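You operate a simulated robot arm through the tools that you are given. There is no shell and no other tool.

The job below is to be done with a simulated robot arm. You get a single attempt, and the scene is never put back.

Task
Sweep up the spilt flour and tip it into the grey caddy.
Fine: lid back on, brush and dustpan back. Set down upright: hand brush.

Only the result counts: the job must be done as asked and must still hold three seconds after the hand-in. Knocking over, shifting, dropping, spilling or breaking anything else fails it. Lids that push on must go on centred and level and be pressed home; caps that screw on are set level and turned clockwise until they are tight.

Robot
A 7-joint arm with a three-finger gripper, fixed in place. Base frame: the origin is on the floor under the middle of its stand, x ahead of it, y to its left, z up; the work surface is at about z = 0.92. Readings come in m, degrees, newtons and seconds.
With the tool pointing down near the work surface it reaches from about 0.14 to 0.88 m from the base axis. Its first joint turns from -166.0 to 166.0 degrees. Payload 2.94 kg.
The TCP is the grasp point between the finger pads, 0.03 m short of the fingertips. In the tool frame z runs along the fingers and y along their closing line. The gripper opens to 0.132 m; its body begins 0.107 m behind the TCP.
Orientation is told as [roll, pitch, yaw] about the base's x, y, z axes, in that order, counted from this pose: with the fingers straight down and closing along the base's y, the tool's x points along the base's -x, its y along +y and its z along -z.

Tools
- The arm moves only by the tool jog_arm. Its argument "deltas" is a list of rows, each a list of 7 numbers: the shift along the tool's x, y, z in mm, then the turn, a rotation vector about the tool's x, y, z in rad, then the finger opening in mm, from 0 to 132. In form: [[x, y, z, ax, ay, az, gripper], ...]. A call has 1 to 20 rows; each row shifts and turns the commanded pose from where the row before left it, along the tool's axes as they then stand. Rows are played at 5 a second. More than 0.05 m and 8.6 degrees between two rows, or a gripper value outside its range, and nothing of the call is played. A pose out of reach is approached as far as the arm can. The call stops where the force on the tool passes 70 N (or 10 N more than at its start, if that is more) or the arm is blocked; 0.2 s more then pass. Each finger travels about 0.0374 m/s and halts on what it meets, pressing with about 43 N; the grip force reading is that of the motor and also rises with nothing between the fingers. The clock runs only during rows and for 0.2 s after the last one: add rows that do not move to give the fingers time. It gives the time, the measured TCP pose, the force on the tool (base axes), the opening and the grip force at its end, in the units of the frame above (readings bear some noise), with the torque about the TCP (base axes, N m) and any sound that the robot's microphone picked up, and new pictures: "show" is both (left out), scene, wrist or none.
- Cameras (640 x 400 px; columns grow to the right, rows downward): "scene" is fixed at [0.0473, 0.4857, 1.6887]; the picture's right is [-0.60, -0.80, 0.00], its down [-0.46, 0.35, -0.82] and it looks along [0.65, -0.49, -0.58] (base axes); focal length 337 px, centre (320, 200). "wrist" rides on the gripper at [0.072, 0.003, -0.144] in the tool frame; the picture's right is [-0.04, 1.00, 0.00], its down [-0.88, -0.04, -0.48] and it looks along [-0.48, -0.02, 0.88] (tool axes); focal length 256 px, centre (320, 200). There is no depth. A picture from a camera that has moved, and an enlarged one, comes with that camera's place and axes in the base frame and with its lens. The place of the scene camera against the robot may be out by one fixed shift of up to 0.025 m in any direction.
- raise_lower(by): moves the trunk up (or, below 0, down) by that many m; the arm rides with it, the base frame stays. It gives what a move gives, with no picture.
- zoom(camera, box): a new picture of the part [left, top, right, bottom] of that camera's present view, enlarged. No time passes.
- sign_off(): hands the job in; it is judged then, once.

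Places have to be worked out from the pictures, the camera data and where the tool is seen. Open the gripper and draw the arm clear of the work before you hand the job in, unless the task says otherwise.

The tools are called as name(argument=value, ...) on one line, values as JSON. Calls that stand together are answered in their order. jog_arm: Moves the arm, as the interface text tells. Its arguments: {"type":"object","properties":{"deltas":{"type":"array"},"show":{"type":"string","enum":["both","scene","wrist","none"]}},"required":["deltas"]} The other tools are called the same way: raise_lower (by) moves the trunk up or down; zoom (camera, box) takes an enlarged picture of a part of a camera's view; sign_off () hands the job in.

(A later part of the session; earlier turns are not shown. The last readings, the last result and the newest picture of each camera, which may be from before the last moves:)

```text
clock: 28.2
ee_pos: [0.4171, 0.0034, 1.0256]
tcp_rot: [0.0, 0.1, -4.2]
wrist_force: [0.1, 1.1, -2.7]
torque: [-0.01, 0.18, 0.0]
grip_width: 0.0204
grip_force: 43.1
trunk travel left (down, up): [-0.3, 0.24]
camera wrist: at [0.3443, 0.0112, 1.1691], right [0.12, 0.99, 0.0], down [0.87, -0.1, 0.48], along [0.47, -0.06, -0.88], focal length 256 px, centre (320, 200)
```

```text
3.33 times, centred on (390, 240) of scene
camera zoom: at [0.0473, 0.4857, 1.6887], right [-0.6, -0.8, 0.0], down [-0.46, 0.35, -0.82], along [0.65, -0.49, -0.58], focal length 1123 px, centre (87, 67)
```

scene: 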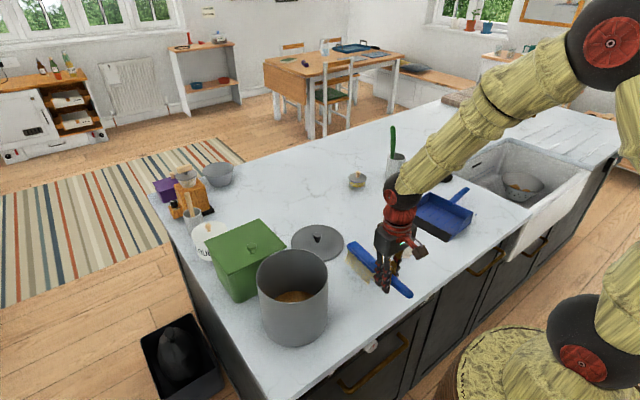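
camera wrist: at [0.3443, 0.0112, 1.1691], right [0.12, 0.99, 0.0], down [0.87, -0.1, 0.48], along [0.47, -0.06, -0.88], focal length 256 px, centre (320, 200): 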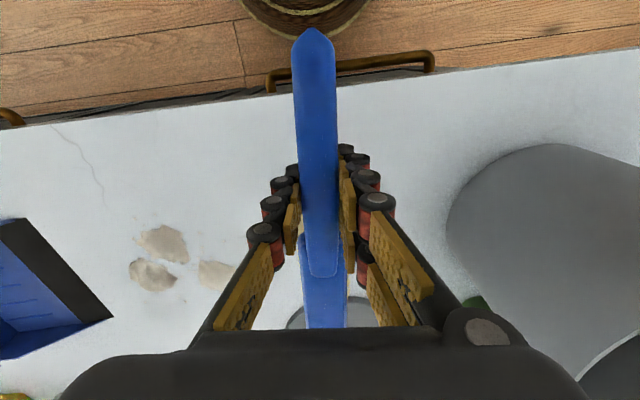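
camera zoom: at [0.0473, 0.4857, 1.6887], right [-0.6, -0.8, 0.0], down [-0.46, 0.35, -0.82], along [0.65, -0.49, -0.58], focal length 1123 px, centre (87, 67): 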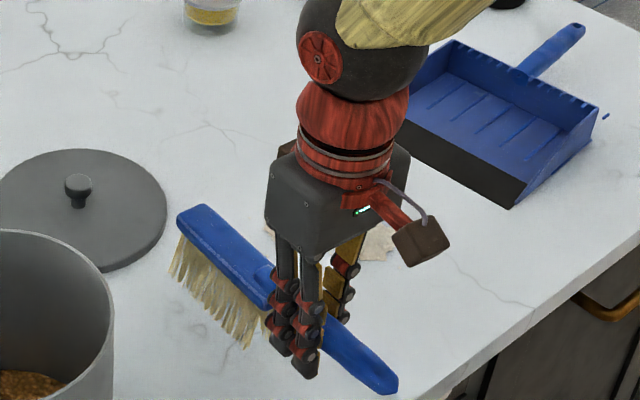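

The brush hangs level and is firmly held, at about 2.7 N. I'll rotate it parallel to the dustpan lip and move it behind the flour on the +y side, still raised.

jog_arm(deltas=[[0, 0, 0, 0, 0, -0.0715, 0], [0, 0, 0, 0, 0, -0.0715, 0], [-8.5, -30, 0, 0, 0, 0, 0], [-8.5, -30, 0, 0, 0, 0, 0], [-8.3, -28, 0, 0, 0, 0, 0], [0, 0, 0, 0, 0, 0, 0], [0, 0, 0, 0, 0, 0, 0], [0, 0, 0, 0, 0, 0, 0]], show="both")

zoom(camera="scene", box=[340, 170, 480, 290])

```text
clock: 30.0
ee_pos: [0.4445, -0.0798, 1.0253]
tcp_rot: [0.0, 0.0, 4.0]
wrist_force: [0.3, 0.0, -2.6]
torque: [0.01, 0.18, 0.0]
grip_width: 0.0204
grip_force: 43.1
trunk travel left (down, up): [-0.3, 0.24]
camera wrist: at [0.372, -0.0831, 1.1694], right [-0.03, 1.0, 0.0], down [0.88, 0.02, 0.48], along [0.48, 0.01, -0.88], focal length 256 px, centre (320, 200)
```

scene: 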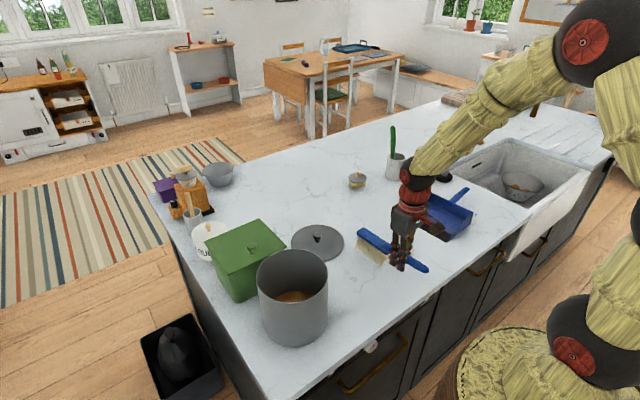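
wrist: 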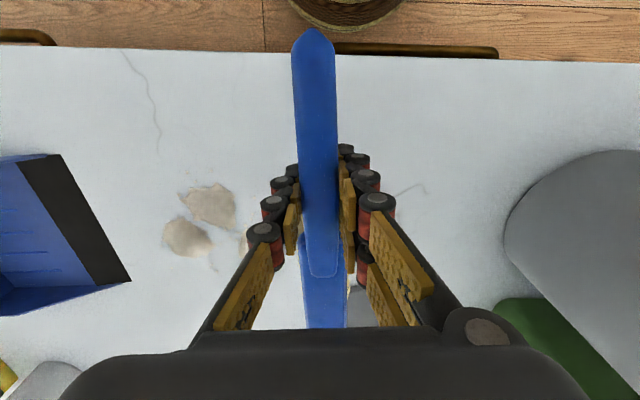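

```text
3.33 times, centred on (410, 230) of scene
camera zoom: at [0.0473, 0.4857, 1.6887], right [-0.6, -0.8, 0.0], down [-0.46, 0.35, -0.82], along [0.65, -0.49, -0.58], focal length 1123 px, centre (20, 100)
```

zoom: 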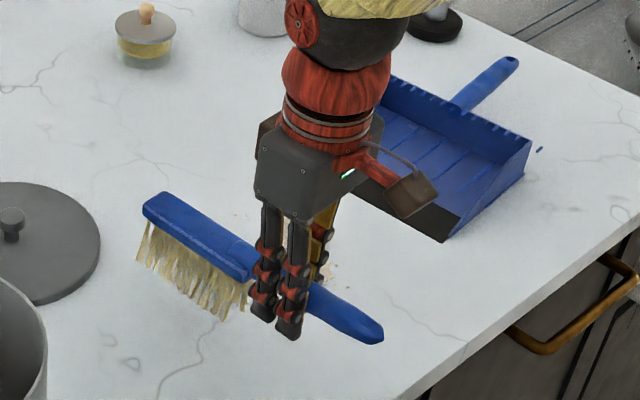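

The brush is behind the flour and parallel to the lip. I'll lower it to just touch the counter.

jog_arm(deltas=[[0, 0, 20, 0, 0, 0, 0], [0, 0, 20, 0, 0, 0, 0], [0, 0, 8, 0, 0, 0, 0], [0, 0, 1, 0, 0, 0, 0], [0, 0, 0, 0, 0, 0, 0], [0, 0, 0, 0, 0, 0, 0]], show="none")

zoom(camera="scene", box=[340, 170, 480, 290])

```text
clock: 31.4
ee_pos: [0.443, -0.0829, 0.9775]
tcp_rot: [0.1, 0.0, 3.9]
wrist_force: [-0.2, -0.4, -2.0]
torque: [0.01, 0.14, -0.02]
grip_width: 0.0206
grip_force: 42.7
trunk travel left (down, up): [-0.3, 0.24]
```

```text
3.33 times, centred on (410, 230) of scene
camera zoom: at [0.0473, 0.4857, 1.6887], right [-0.6, -0.8, 0.0], down [-0.46, 0.35, -0.82], along [0.65, -0.49, -0.58], focal length 1123 px, centre (20, 100)
```

zoom: 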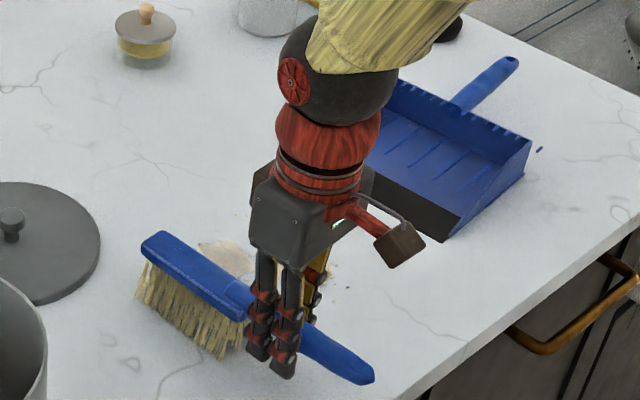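

Contact seems to be just starting. I'll go 2 mm lower and see the force.

jog_arm(deltas=[[0, 0, 1, 0, 0, 0, 0], [0, 0, 1, 0, 0, 0, 0], [0, 0, 0, 0, 0, 0, 0]], show="none")

```text
clock: 32.2
ee_pos: [0.4447, -0.0834, 0.9776]
tcp_rot: [0.0, -0.3, 3.8]
wrist_force: [-3.9, 1.4, 16.7]
torque: [0.08, -0.64, 0.09]
grip_width: 0.0204
grip_force: 43.2
trunk travel left (down, up): [-0.3, 0.24]
```

The contact is stiff (about 19 N), so I'll back off about 1.3 mm for light contact, then sweep a first stretch toward the pan to see how the flour responds.

jog_arm(deltas=[[0, 0, -1.3, 0, 0, 0, 0], [0, -8, 0, 0, 0, 0, 0], [0, -12, 0, 0, 0, 0, 0], [0, -12, 0, 0, 0, 0, 0], [0, -12, 0, 0, 0, 0, 0], [0, -12, 0, 0, 0, 0, 0], [0, 0, 0, 0, 0, 0, 0]], show="both")

zoom(camera="scene", box=[340, 170, 480, 290])

zoom(camera="wrist", box=[60, 130, 360, 330])

```text
clock: 33.8
ee_pos: [0.4484, -0.139, 0.9761]
tcp_rot: [-0.1, 0.0, 3.9]
wrist_force: [-0.5, 0.7, 2.9]
torque: [0.19, -0.22, 0.14]
grip_width: 0.0206
grip_force: 43.5
trunk travel left (down, up): [-0.3, 0.24]
camera wrist: at [0.3758, -0.1414, 1.1188], right [-0.03, 1.0, 0.0], down [0.88, 0.02, 0.48], along [0.48, 0.01, -0.88], focal length 256 px, centre (320, 200)
```

scene: 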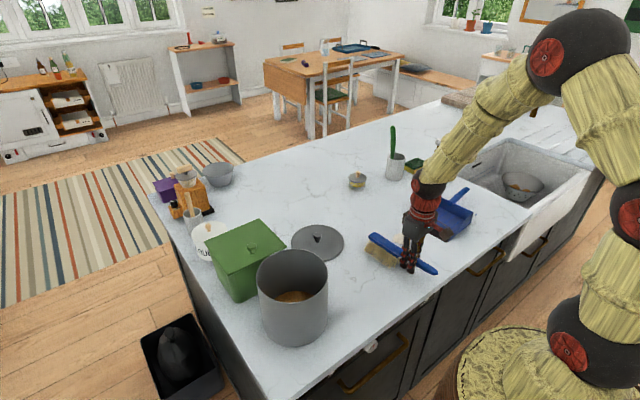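
wrist: 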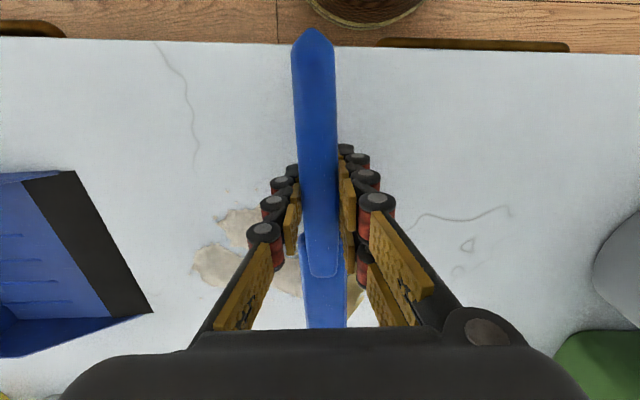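

```text
3.33 times, centred on (410, 230) of scene
camera zoom: at [0.0473, 0.4857, 1.6887], right [-0.6, -0.8, 0.0], down [-0.46, 0.35, -0.82], along [0.65, -0.49, -0.58], focal length 1123 px, centre (20, 100)
```

zoom: 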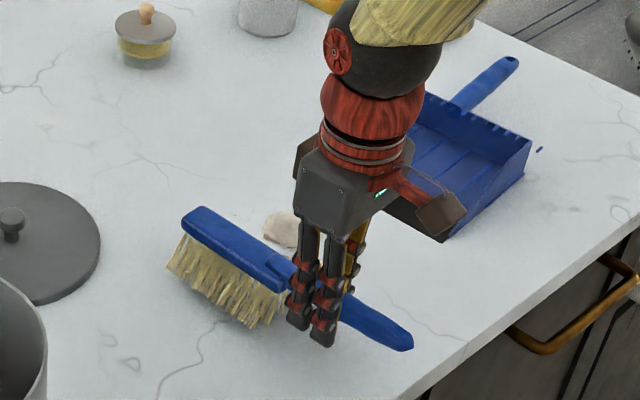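

```text
2.00 times, centred on (210, 230) of wrist
camera zoom: at [0.3758, -0.1414, 1.1188], right [-0.03, 1.0, 0.0], down [0.88, 0.02, 0.48], along [0.48, 0.01, -0.88], focal length 512 px, centre (540, 140)
```

zoom: 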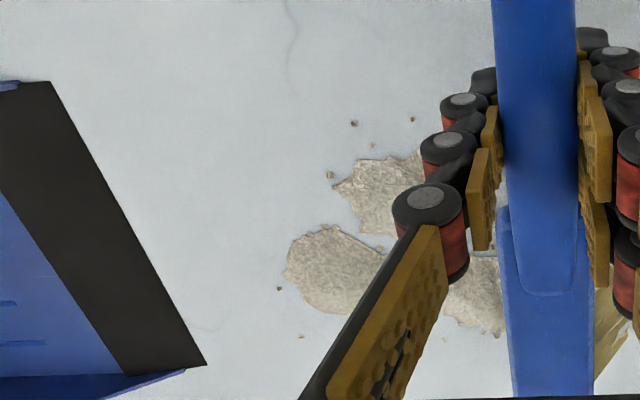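

It's hard to tell yet whether the flour is moving. I'll sweep another 45 mm and compare.

jog_arm(deltas=[[0, -12, 0, 0, 0, 0, 0], [0, -12, 0, 0, 0, 0, 0], [0, -12, 0, 0, 0, 0, 0], [0, -9, 0, 0, 0, 0, 0], [0, 0, 0, 0, 0, 0, 0]], show="both")

zoom(camera="scene", box=[340, 170, 480, 290])

zoom(camera="wrist", box=[60, 130, 360, 330])

```text
clock: 35.0
ee_pos: [0.4488, -0.1858, 0.9766]
tcp_rot: [0.1, 0.0, 4.0]
wrist_force: [-1.3, 1.1, 4.2]
torque: [0.19, -0.41, 0.06]
grip_width: 0.0206
grip_force: 43.5
trunk travel left (down, up): [-0.3, 0.24]
camera wrist: at [0.3778, -0.1877, 1.1189], right [-0.03, 1.0, 0.0], down [0.88, 0.02, 0.48], along [0.48, 0.01, -0.88], focal length 256 px, centre (320, 200)
```

scene: 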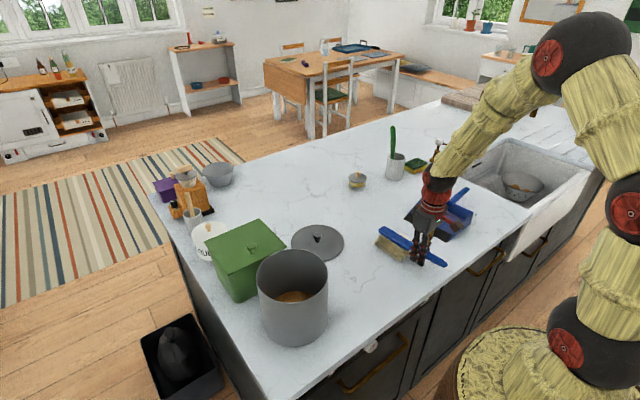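
wrist: 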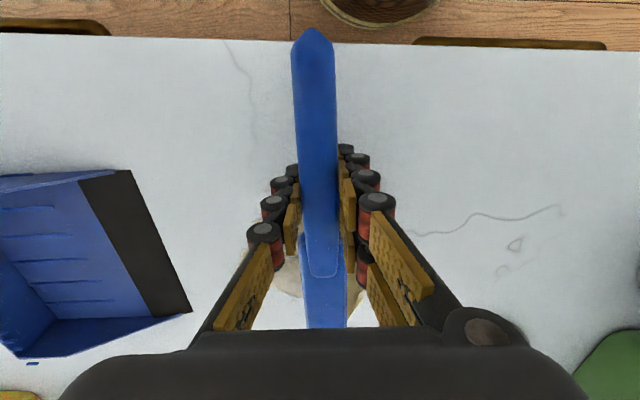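

```text
3.33 times, centred on (410, 230) of scene
camera zoom: at [0.0473, 0.4857, 1.6887], right [-0.6, -0.8, 0.0], down [-0.46, 0.35, -0.82], along [0.65, -0.49, -0.58], focal length 1123 px, centre (20, 100)
```

zoom: 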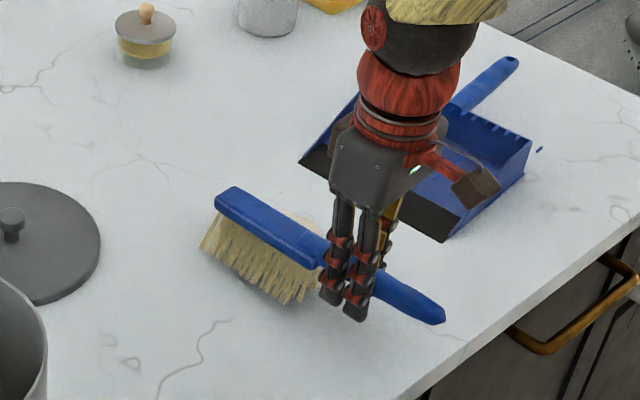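

```text
2.00 times, centred on (210, 230) of wrist
camera zoom: at [0.3778, -0.1877, 1.1189], right [-0.03, 1.0, 0.0], down [0.88, 0.02, 0.48], along [0.48, 0.01, -0.88], focal length 512 px, centre (540, 140)
```

zoom: 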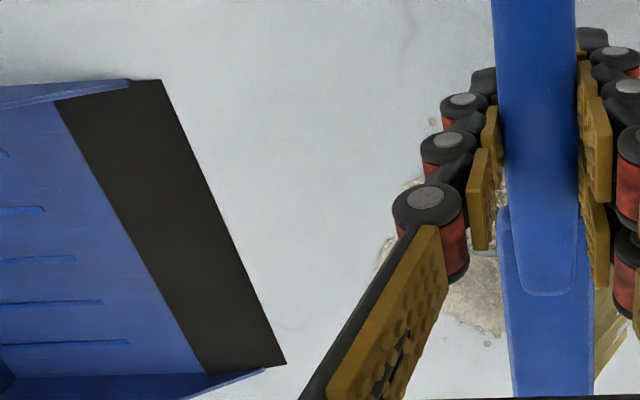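

Nothing is left behind the brush, so the flour is being pushed ahead of it. I'll continue sweeping toward the lip.

jog_arm(deltas=[[0, -12, 0, 0, 0, 0, 0], [0, -12, 0, 0, 0, 0, 0], [0, -12, 0, 0, 0, 0, 0], [0, -12, 0, 0, 0, 0, 0], [0, -12, 0, 0, 0, 0, 0], [0, -10, 0, 0, 0, 0, 0], [0, 0, 0, 0, 0, 0, 0]], show="both")

zoom(camera="scene", box=[360, 160, 500, 280])

zoom(camera="wrist", box=[60, 130, 360, 330])

```text
clock: 36.6
ee_pos: [0.4545, -0.2545, 0.9765]
tcp_rot: [0.0, 0.0, 3.9]
wrist_force: [0.6, 1.3, 1.9]
torque: [0.13, -0.2, 0.16]
grip_width: 0.0207
grip_force: 43.2
trunk travel left (down, up): [-0.3, 0.24]
camera wrist: at [0.3829, -0.2567, 1.1194], right [-0.03, 1.0, 0.0], down [0.88, 0.02, 0.48], along [0.48, 0.01, -0.88], focal length 256 px, centre (320, 200)
```

scene: 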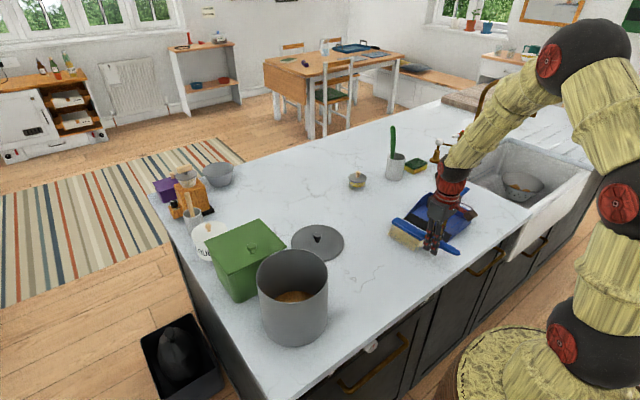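
wrist: 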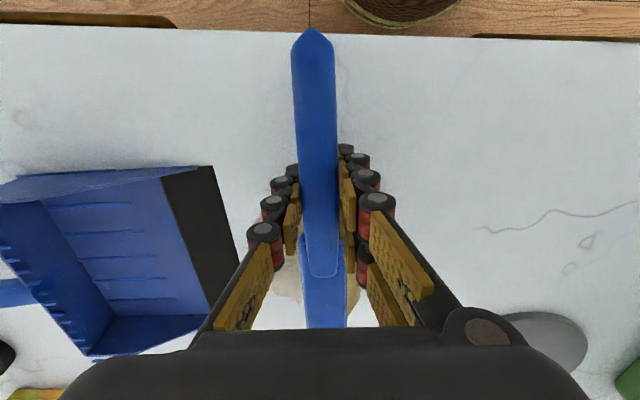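

```text
3.33 times, centred on (430, 220) of scene
camera zoom: at [0.0473, 0.4857, 1.6887], right [-0.6, -0.8, 0.0], down [-0.46, 0.35, -0.82], along [0.65, -0.49, -0.58], focal length 1123 px, centre (-47, 133)
```

zoom: 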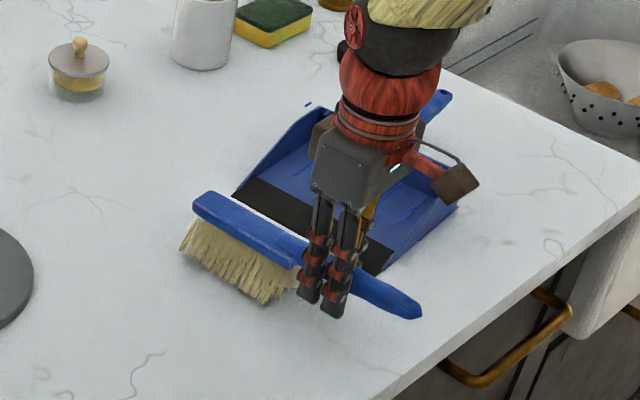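

```text
2.00 times, centred on (210, 230) of wrist
camera zoom: at [0.3829, -0.2567, 1.1194], right [-0.03, 1.0, 0.0], down [0.88, 0.02, 0.48], along [0.48, 0.01, -0.88], focal length 512 px, centre (540, 140)
```

zoom: 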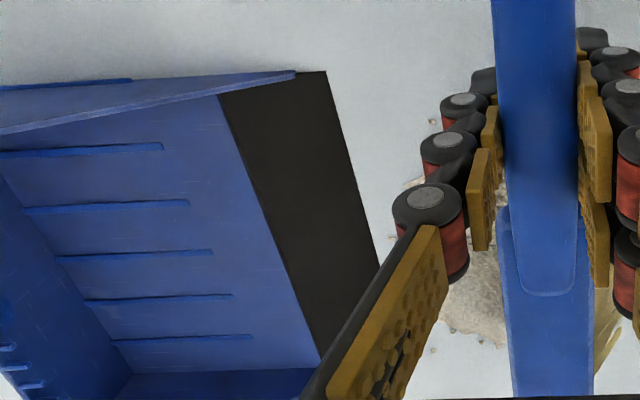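

The flour stays ahead of the brush. The lip is about 6 cm ahead of the bristles, so I'll push on in small steps and watch the lateral force and the pan.

jog_arm(deltas=[[0, -10, 0, 0, 0, 0, 0], [0, -10, 0, 0, 0, 0, 0], [0, -10, 0, 0, 0, 0, 0], [0, 0, 0, 0, 0, 0, 0]], show="both")

zoom(camera="scene", box=[360, 160, 500, 280])

zoom(camera="wrist", box=[60, 130, 360, 330])

```text
clock: 37.6
ee_pos: [0.4603, -0.2856, 0.9778]
tcp_rot: [0.0, 0.1, 3.9]
wrist_force: [0.6, 0.1, -0.5]
torque: [-0.01, 0.04, 0.01]
grip_width: 0.0205
grip_force: 43.1
trunk travel left (down, up): [-0.3, 0.24]
camera wrist: at [0.3871, -0.2874, 1.12], right [-0.03, 1.0, 0.0], down [0.88, 0.02, 0.48], along [0.48, 0.01, -0.88], focal length 256 px, centre (320, 200)
```

scene: 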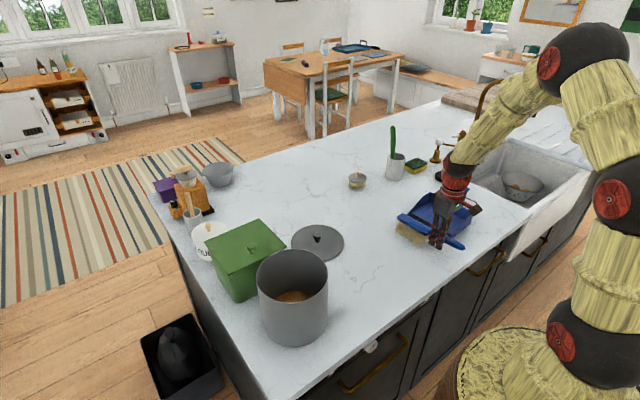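
wrist: 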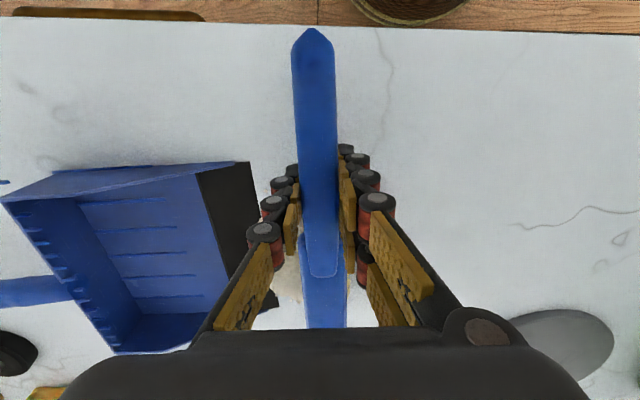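

```text
3.33 times, centred on (430, 220) of scene
camera zoom: at [0.0473, 0.4857, 1.6887], right [-0.6, -0.8, 0.0], down [-0.46, 0.35, -0.82], along [0.65, -0.49, -0.58], focal length 1123 px, centre (-47, 133)
```

zoom: 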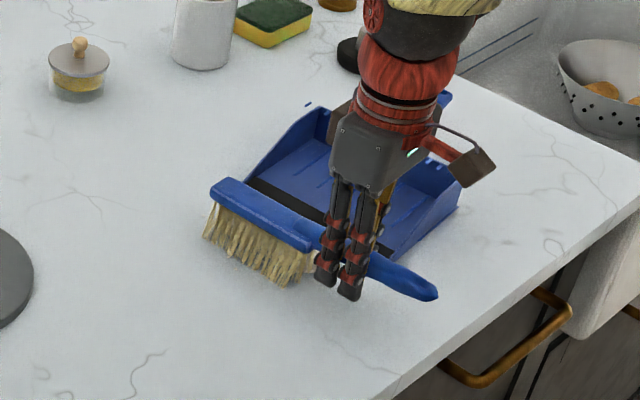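

```text
2.00 times, centred on (210, 230) of wrist
camera zoom: at [0.3871, -0.2874, 1.12], right [-0.03, 1.0, 0.0], down [0.88, 0.02, 0.48], along [0.48, 0.01, -0.88], focal length 512 px, centre (540, 140)
```

zoom: 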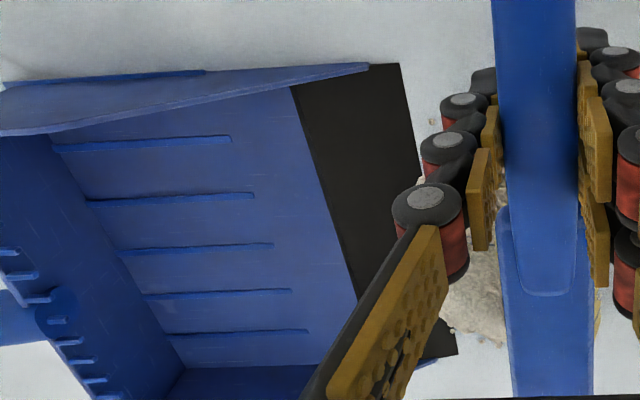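

jog_arm(deltas=[[0, -10, 0.4, 0, 0, 0, 0], [0, -10, 0, 0, 0, 0, 0], [0, -6, 0, 0, 0, 0, 0], [0, 0, 0, 0, 0, 0, 0]], show="both")

zoom(camera="scene", box=[370, 150, 510, 270])

zoom(camera="wrist", box=[60, 130, 360, 330])

```text
clock: 38.6
ee_pos: [0.4595, -0.3123, 0.9778]
tcp_rot: [-0.1, -0.1, 3.9]
wrist_force: [0.3, -0.3, -0.9]
torque: [-0.01, 0.16, 0.05]
grip_width: 0.0203
grip_force: 43.1
trunk travel left (down, up): [-0.3, 0.24]
camera wrist: at [0.3872, -0.3126, 1.1201], right [-0.03, 1.0, 0.0], down [0.88, 0.02, 0.48], along [0.48, 0.01, -0.88], focal length 256 px, centre (320, 200)
```

scene: 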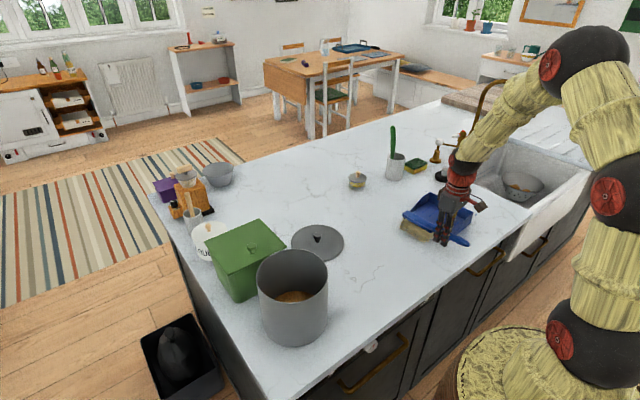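
wrist: 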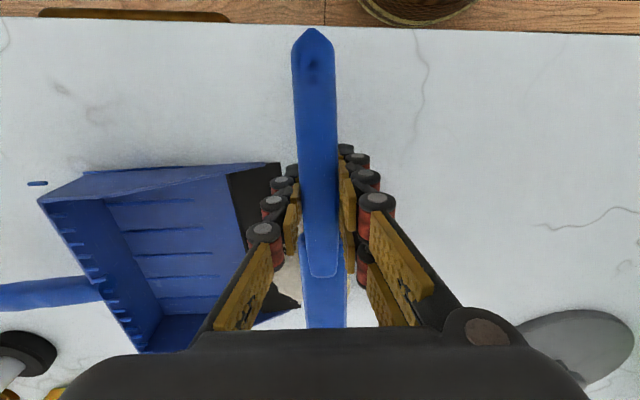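

```text
3.33 times, centred on (440, 210) of scene
camera zoom: at [0.0473, 0.4857, 1.6887], right [-0.6, -0.8, 0.0], down [-0.46, 0.35, -0.82], along [0.65, -0.49, -0.58], focal length 1123 px, centre (-80, 167)
```

zoom: 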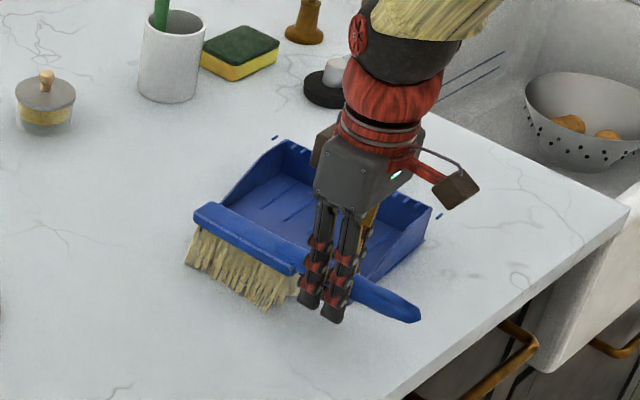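

```text
2.00 times, centred on (210, 230) of wrist
camera zoom: at [0.3872, -0.3126, 1.1201], right [-0.03, 1.0, 0.0], down [0.88, 0.02, 0.48], along [0.48, 0.01, -0.88], focal length 512 px, centre (540, 140)
```

zoom: 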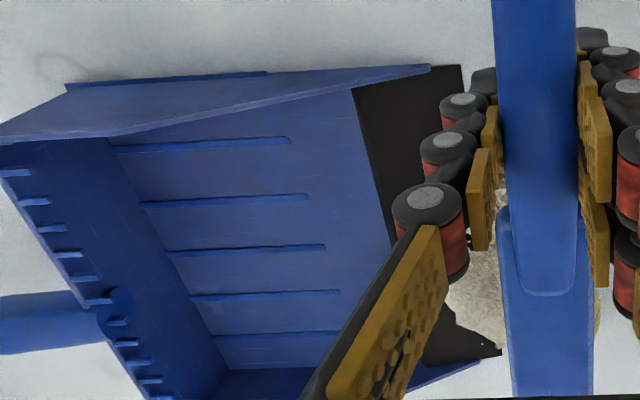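

The flour front is now on the black lip and the pan hasn't moved. I'll continue with a very slight rise so the bristles ride up onto the lip.

jog_arm(deltas=[[0, -7, -1, 0, 0, 0, 0], [0, -7, -1, 0, 0, 0, 0], [0, -7, -0.5, 0, 0, 0, 0], [0, 0, 0, 0, 0, 0, 0]], show="both")

zoom(camera="wrist", box=[60, 130, 360, 330])

zoom(camera="scene", box=[370, 150, 510, 270])

```text
clock: 39.6
ee_pos: [0.4607, -0.3311, 0.9769]
tcp_rot: [0.0, -0.1, 4.0]
wrist_force: [0.1, -0.6, -1.9]
torque: [0.0, 0.14, 0.0]
grip_width: 0.0204
grip_force: 42.4
trunk travel left (down, up): [-0.3, 0.24]
camera wrist: at [0.3886, -0.3331, 1.1214], right [-0.03, 1.0, 0.0], down [0.88, 0.02, 0.48], along [0.47, 0.01, -0.88], focal length 256 px, centre (320, 200)
```

scene: 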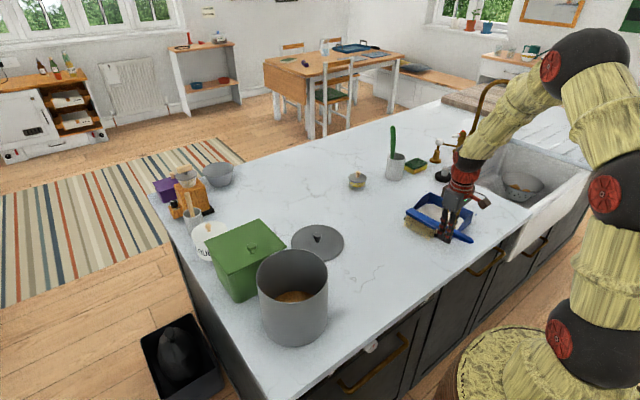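
wrist: 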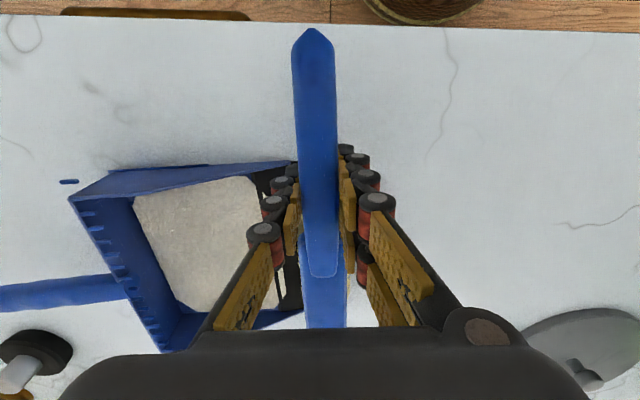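

```text
2.00 times, centred on (210, 230) of wrist
camera zoom: at [0.3886, -0.3331, 1.1214], right [-0.03, 1.0, 0.0], down [0.88, 0.02, 0.48], along [0.47, 0.01, -0.88], focal length 512 px, centre (540, 140)
```

zoom: 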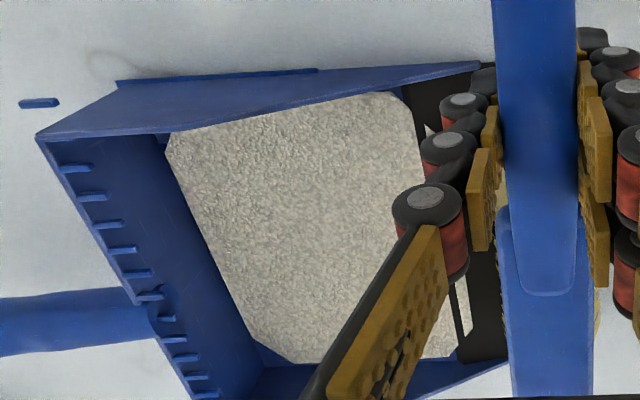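

```text
3.33 times, centred on (440, 210) of scene
camera zoom: at [0.0473, 0.4857, 1.6887], right [-0.6, -0.8, 0.0], down [-0.46, 0.35, -0.82], along [0.65, -0.49, -0.58], focal length 1123 px, centre (-80, 167)
```

zoom: 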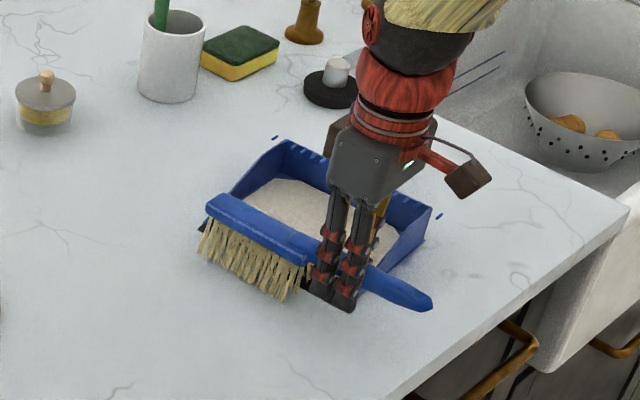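

The flour has become a heap in the pan. There may be a bit still on the lip, so I'll push slightly further in, then lift up and away to inspect.

jog_arm(deltas=[[0, -7, -0.5, 0, 0, 0, 0], [0, -7, -0.5, 0, 0, 0, 0], [0, 0, 0, 0, 0, 0, 0]], show="both")

zoom(camera="wrist", box=[60, 130, 360, 330])

zoom(camera="scene", box=[370, 150, 510, 270])

```text
clock: 40.4
ee_pos: [0.4628, -0.346, 0.9796]
tcp_rot: [0.0, 0.0, 3.8]
wrist_force: [0.5, 0.6, -1.4]
torque: [-0.01, 0.04, 0.04]
grip_width: 0.0203
grip_force: 43.0
trunk travel left (down, up): [-0.3, 0.24]
camera wrist: at [0.3901, -0.3477, 1.1218], right [-0.03, 1.0, 0.0], down [0.88, 0.02, 0.48], along [0.48, 0.01, -0.88], focal length 256 px, centre (320, 200)
```

scene: 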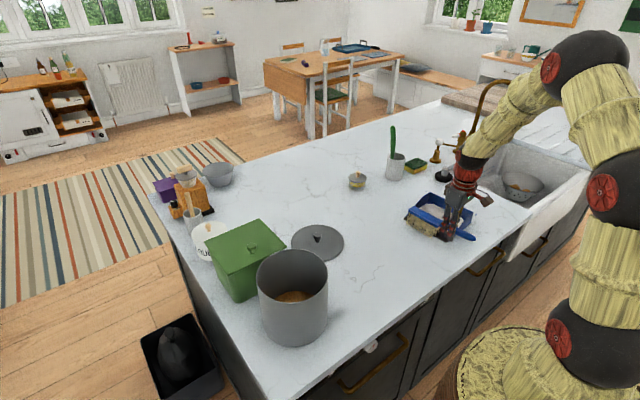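
wrist: 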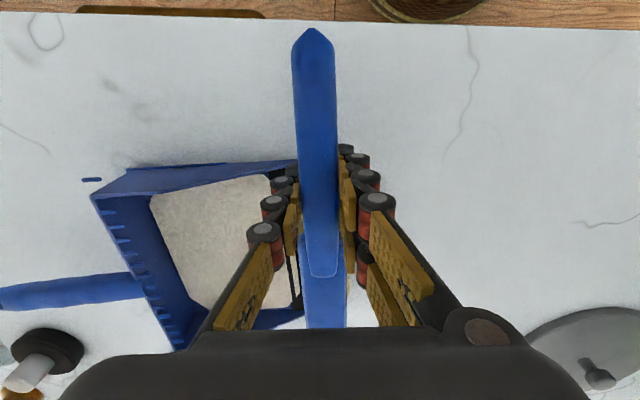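

```text
2.00 times, centred on (210, 230) of wrist
camera zoom: at [0.3901, -0.3477, 1.1218], right [-0.03, 1.0, 0.0], down [0.88, 0.02, 0.48], along [0.48, 0.01, -0.88], focal length 512 px, centre (540, 140)
```

zoom: 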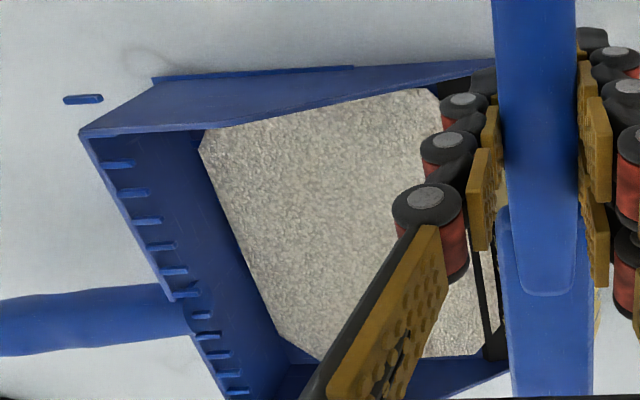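

```text
3.33 times, centred on (440, 210) of scene
camera zoom: at [0.0473, 0.4857, 1.6887], right [-0.6, -0.8, 0.0], down [-0.46, 0.35, -0.82], along [0.65, -0.49, -0.58], focal length 1123 px, centre (-80, 167)
```

zoom: 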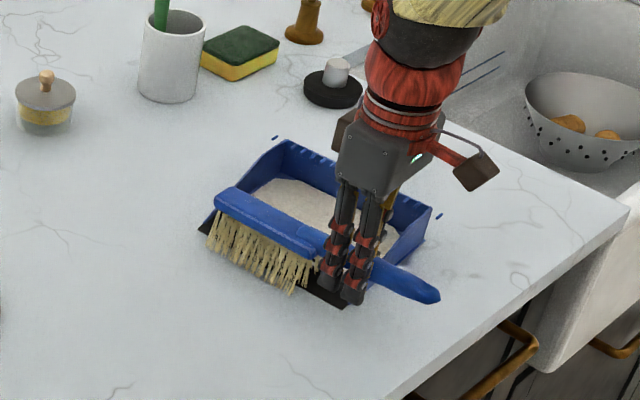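

The pan is unmoved and holds the flour. I'll lift the brush straight up and back off to inspect the lip and counter.

jog_arm(deltas=[[0, 0, -15, 0, 0, 0, 0], [0, 0, -30, 0, 0, 0, 0], [0, 0, -35, 0, 0, 0, 0], [0, 40, 0, 0, 0, 0, 0], [0, 40, 0, 0, 0, 0, 0], [0, 40, 0, 0, 0, 0, 0], [0, 40, 0, 0, 0, 0, 0], [0, 40, 0, 0, 0, 0, 0], [0, 40, 0, 0, 0, 0, 0], [0, 0, 0, 0, 0, 0, 0], [0, 0, 0, 0, 0, 0, 0]], show="both")

zoom(camera="wrist", box=[0, 80, 300, 330])

zoom(camera="scene", box=[350, 150, 510, 280])

```text
clock: 42.8
ee_pos: [0.447, -0.1036, 1.0579]
tcp_rot: [-0.1, 0.1, 3.9]
wrist_force: [-0.8, 0.1, -2.5]
torque: [-0.01, 0.17, 0.01]
grip_width: 0.0205
grip_force: 42.9
trunk travel left (down, up): [-0.3, 0.24]
camera wrist: at [0.3746, -0.1058, 1.2015], right [-0.03, 1.0, 0.0], down [0.88, 0.02, 0.48], along [0.48, 0.01, -0.88], focal length 256 px, centre (320, 200)
```

scene: 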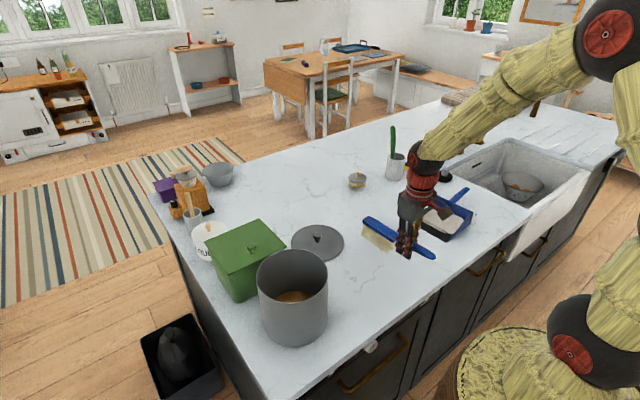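
wrist: 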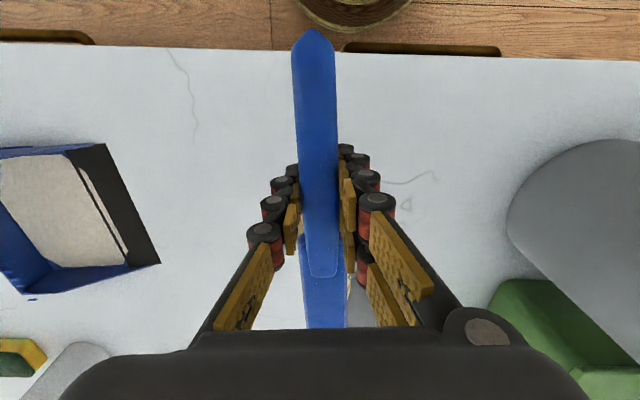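

```text
1.60 times, centred on (150, 205) of wrist
camera zoom: at [0.3746, -0.1058, 1.2015], right [-0.03, 1.0, 0.0], down [0.88, 0.02, 0.48], along [0.48, 0.01, -0.88], focal length 410 px, centre (592, 192)
```

zoom: 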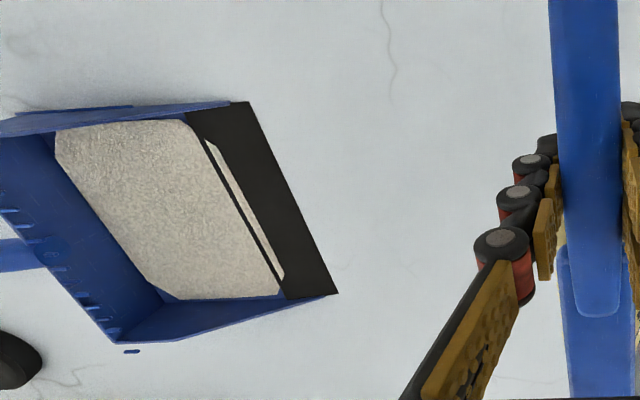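

```text
3.08 times, centred on (430, 215) of scene
camera zoom: at [0.0473, 0.4857, 1.6887], right [-0.6, -0.8, 0.0], down [-0.46, 0.35, -0.82], along [0.65, -0.49, -0.58], focal length 1037 px, centre (-18, 154)
```

zoom: 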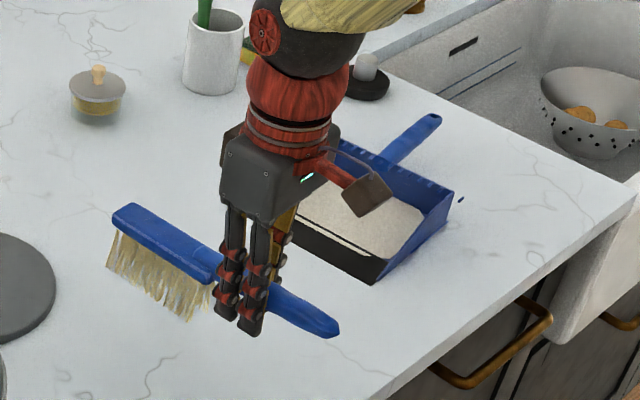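

The flour is all in the pan and the counter is clean. Now I'll return the brush to its original spot, rotating back to yaw -4.3° and lowering to just above the surface.

jog_arm(deltas=[[8.4, 36.7, 0, 0, 0, 0, 0], [8.4, 36.7, 0, 0, 0, 0, 0], [8.5, 36.7, 0, 0, 0, 0, 0], [0, 0, 0, 0, 0, 0.0715, 0], [0, 0, 0, 0, 0, 0.0715, 0], [0, 0, 30, 0, 0, 0, 0], [0, 0, 30, 0, 0, 0, 0], [0, 0, 15, 0, 0, 0, 0], [0, 0, 5, 0, 0, 0, 0], [0, 0, 0, 0, 0, 0, 0], [0, 0, 0, 0, 0, 0, 0]], show="both")

zoom(camera="scene", box=[330, 200, 450, 320])

```text
clock: 45.2
ee_pos: [0.4139, 0.0051, 0.979]
tcp_rot: [-0.1, -0.1, -4.4]
wrist_force: [0.4, -0.2, -2.5]
torque: [0.01, 0.17, -0.01]
grip_width: 0.0207
grip_force: 43.0
trunk travel left (down, up): [-0.3, 0.24]
camera wrist: at [0.3408, 0.0127, 1.1223], right [0.12, 0.99, 0.0], down [0.87, -0.1, 0.48], along [0.47, -0.06, -0.88], focal length 256 px, centre (320, 200)
```

scene: 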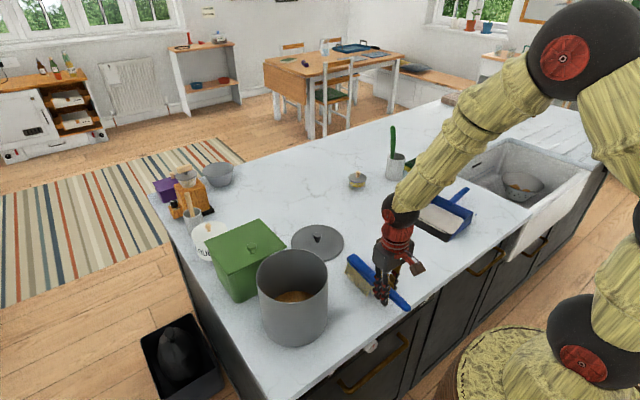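
wrist: 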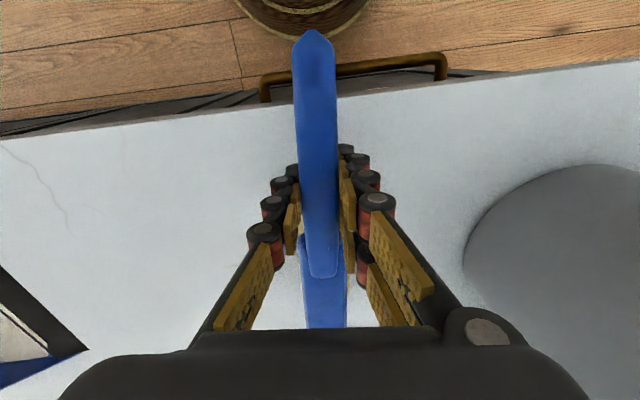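

```text
3.33 times, centred on (390, 260) of scene
camera zoom: at [0.0473, 0.4857, 1.6887], right [-0.6, -0.8, 0.0], down [-0.46, 0.35, -0.82], along [0.65, -0.49, -0.58], focal length 1123 px, centre (87, 0)
```

zoom: 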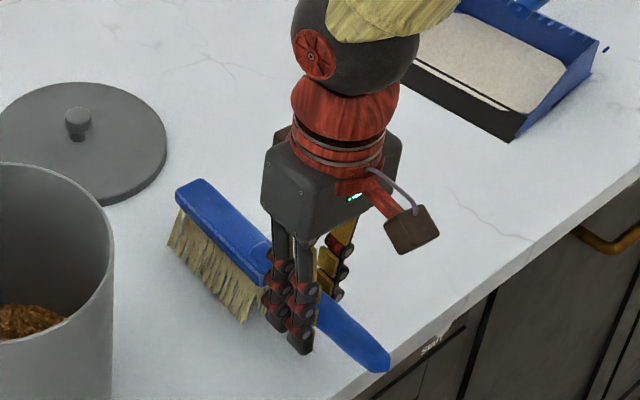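

The view matches the original grasp picture nearly exactly. I'll lower in 1 mm steps until light contact.

jog_arm(deltas=[[0, 0, 1, 0, 0, 0, 0], [0, 0, 1, 0, 0, 0, 0], [0, 0, 0.7, 0, 0, 0, 0], [0, 0, 0, 0, 0, 0, 0]], show="none")

```text
clock: 46.2
ee_pos: [0.4134, 0.0039, 0.9776]
tcp_rot: [0.0, 0.0, -4.3]
wrist_force: [-0.6, -0.2, 0.1]
torque: [-0.03, 0.08, -0.03]
grip_width: 0.0205
grip_force: 42.3
trunk travel left (down, up): [-0.3, 0.24]
```

The brush's weight is now on the bristles. I'll release it and rise.

jog_arm(deltas=[[0, 0, 0.2, 0, 0, 0, 0], [0, 0, 0, 0, 0, 0, 15], [0, 0, 0, 0, 0, 0, 25], [0, 0, 0, 0, 0, 0, 40], [0, 0, 0, 0, 0, 0, 60], [0, 0, 0, 0, 0, 0, 80], [0, 0, 0, 0, 0, 0, 80], [0, 0, -20, 0, 0, 0, 80], [0, 0, -40, 0, 0, 0, 80], [0, 0, -40, 0, 0, 0, 80], [0, 0, -40, 0, 0, 0, 80], [0, 0, 0, 0, 0, 0, 80], [0, 0, 0, 0, 0, 0, 80]], show="both")

zoom(camera="scene", box=[330, 200, 450, 320])

```text
clock: 49.0
ee_pos: [0.4108, 0.0025, 1.1165]
tcp_rot: [0.1, 0.0, -4.3]
wrist_force: [-0.4, 0.9, 0.6]
torque: [0.01, 0.02, 0.0]
grip_width: 0.08
grip_force: 0.0
trunk travel left (down, up): [-0.3, 0.24]
camera wrist: at [0.3397, 0.01, 1.2593], right [0.12, 0.99, 0.0], down [0.87, -0.1, 0.48], along [0.47, -0.06, -0.88], focal length 256 px, centre (320, 200)
```

scene: 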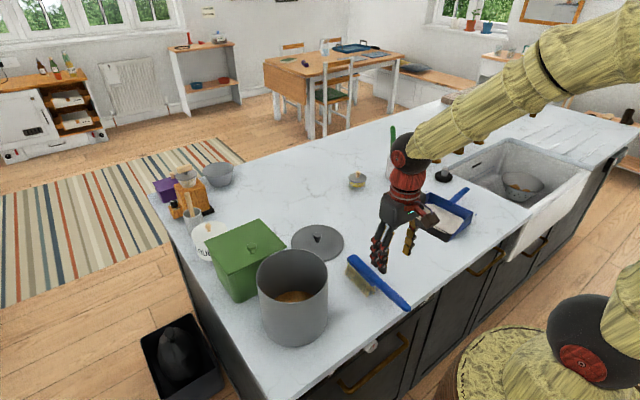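
wrist: 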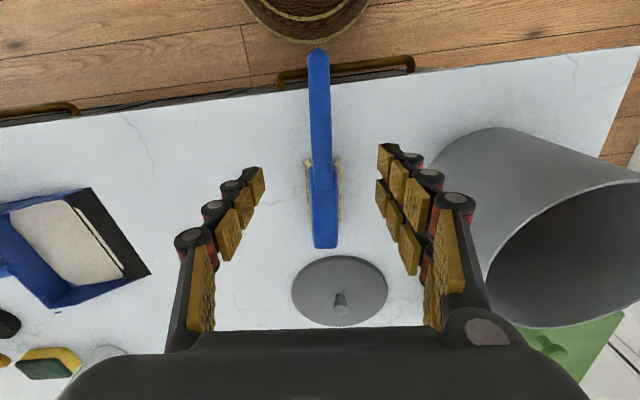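

```text
3.33 times, centred on (390, 260) of scene
camera zoom: at [0.0473, 0.4857, 1.6887], right [-0.6, -0.8, 0.0], down [-0.46, 0.35, -0.82], along [0.65, -0.49, -0.58], focal length 1123 px, centre (87, 0)
```

zoom: 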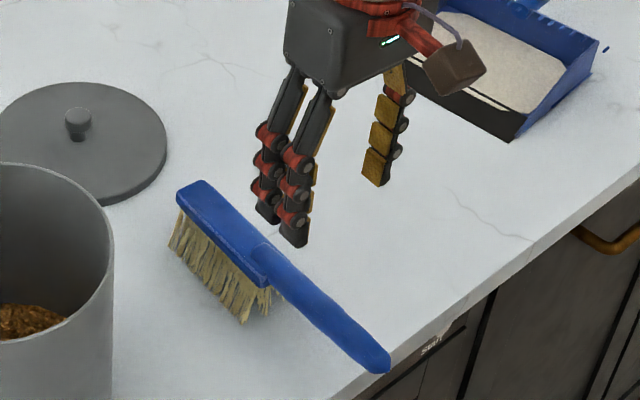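

The brush is back on its bristles in its original place. Now the dustpan: I'll raise, rotate the hand to yaw ≈ -86° so it closes across the pan handle, and move over there.

jog_arm(deltas=[[0, 0, -40, 0, 0, 0, 80], [0, 0, -40, 0, 0, 0.1428, 80], [0, 0, 0, 0, 0, 0.1428, 80], [0, 0, 0, 0, 0, 0.1428, 80], [0, 0, 0, 0, 0, 0.1428, 80], [0, 0, 0, 0, 0, 0.1428, 80], [0, 0, 0, 0, 0, 0.1428, 80], [0, 0, 0, 0, 0, 0.1428, 80], [0, 0, 0, 0, 0, 0.1428, 80], [0, 0, 0, 0, 0, 0.1428, 80], [0, 0, 0, 0, 0, 0.1428, 80], [0, 0, 0, 0, 0, 0, 80]], show="scene")

jog_arm(deltas=[[-42.7, 9.9, 0, 0, 0, 0, 80], [-42.7, 9.9, 0, 0, 0, 0, 80], [-42.7, 9.9, 0, 0, 0, 0, 80], [-42.7, 9.9, 0, 0, 0, 0, 80], [-42.7, 9.9, 0, 0, 0, 0, 80], [-42.7, 9.9, 0, 0, 0, 0, 80], [-42.7, 9.9, 0, 0, 0, 0, 80], [-42.7, 9.9, 0, 0, 0, 0, 80], [-42.7, 9.9, 0, 0, 0, 0, 80], [-42.7, 9.9, 0, 0, 0, 0, 80], [-42.7, 9.9, 0, 0, 0, 0, 80], [-42.7, 9.9, 0, 0, 0, 0, 80], [0, 0, 0, 0, 0, 0, 80], [0, 0, 0, 0, 0, 0, 80]], show="both")

```text
clock: 51.6
ee_pos: [0.4114, 0.0036, 1.1968]
tcp_rot: [0.0, 0.0, -86.2]
wrist_force: [-0.5, -0.3, -0.6]
torque: [-0.02, -0.01, 0.01]
grip_width: 0.0797
grip_force: 0.0
trunk travel left (down, up): [-0.3, 0.24]
```

scene: 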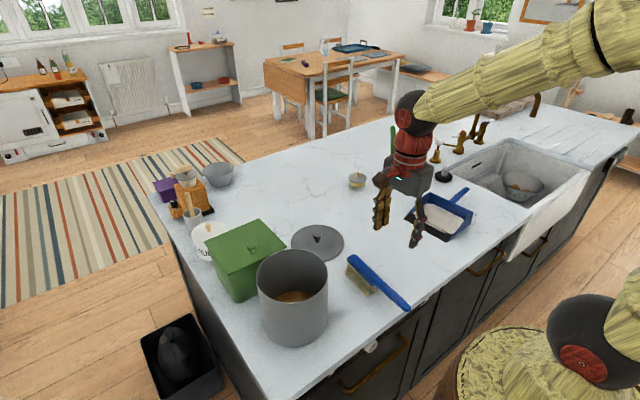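

```text
clock: 54.6
ee_pos: [0.5668, -0.5007, 1.1914]
tcp_rot: [0.0, 0.0, -86.1]
wrist_force: [-0.6, 0.5, 0.3]
torque: [0.0, 0.04, -0.01]
grip_width: 0.0799
grip_force: 0.0
trunk travel left (down, up): [-0.3, 0.24]
camera wrist: at [0.5654, -0.4286, 1.3353], right [1.0, 0.03, 0.0], down [0.02, -0.88, 0.48], along [0.01, -0.48, -0.88], focal length 256 px, centre (320, 200)
```

scene: 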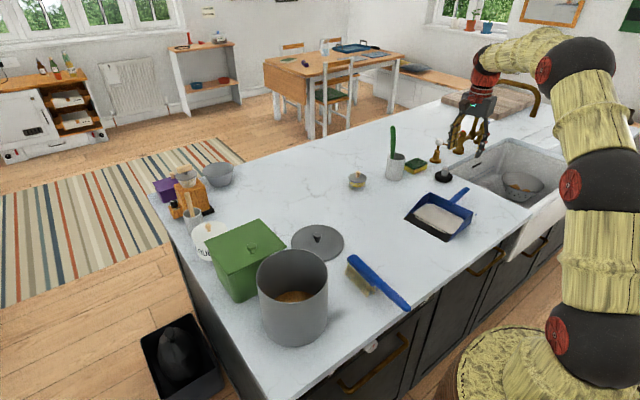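
wrist: 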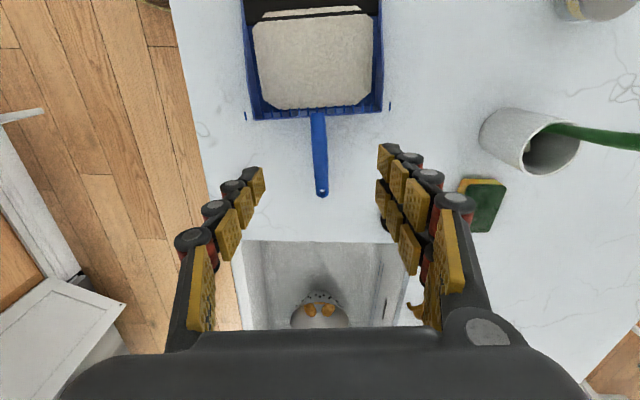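

zoom(camera="wrist", box=[220, 60, 420, 240])

zoom(camera="scene", box=[390, 160, 500, 260])

```text
2.22 times, centred on (320, 150) of wrist
camera zoom: at [0.5654, -0.4286, 1.3353], right [1.0, 0.03, 0.0], down [0.02, -0.88, 0.48], along [0.01, -0.48, -0.88], focal length 569 px, centre (320, 311)
```

zoom: 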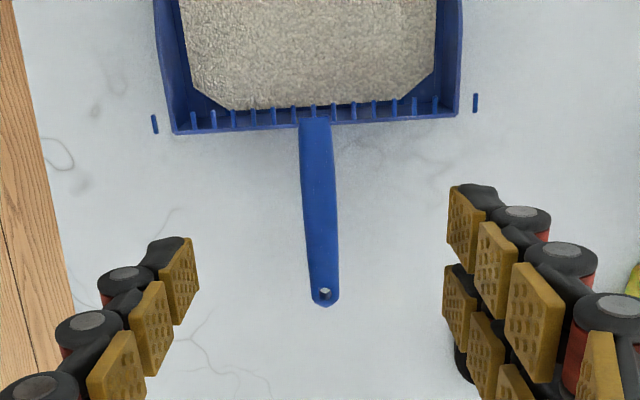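

```text
4.00 times, centred on (445, 210) of scene
camera zoom: at [0.0473, 0.4857, 1.6887], right [-0.6, -0.8, 0.0], down [-0.46, 0.35, -0.82], along [0.65, -0.49, -0.58], focal length 1348 px, centre (-180, 160)
```

zoom: 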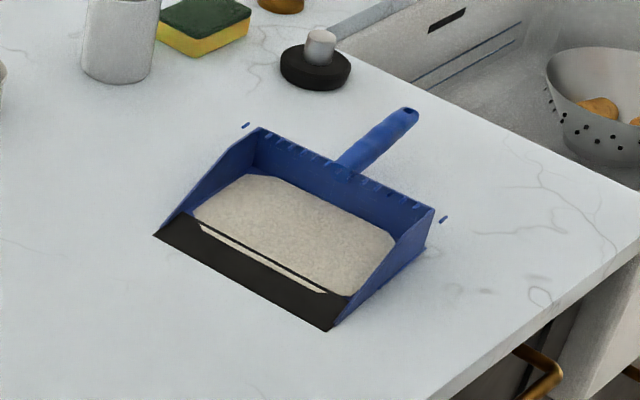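

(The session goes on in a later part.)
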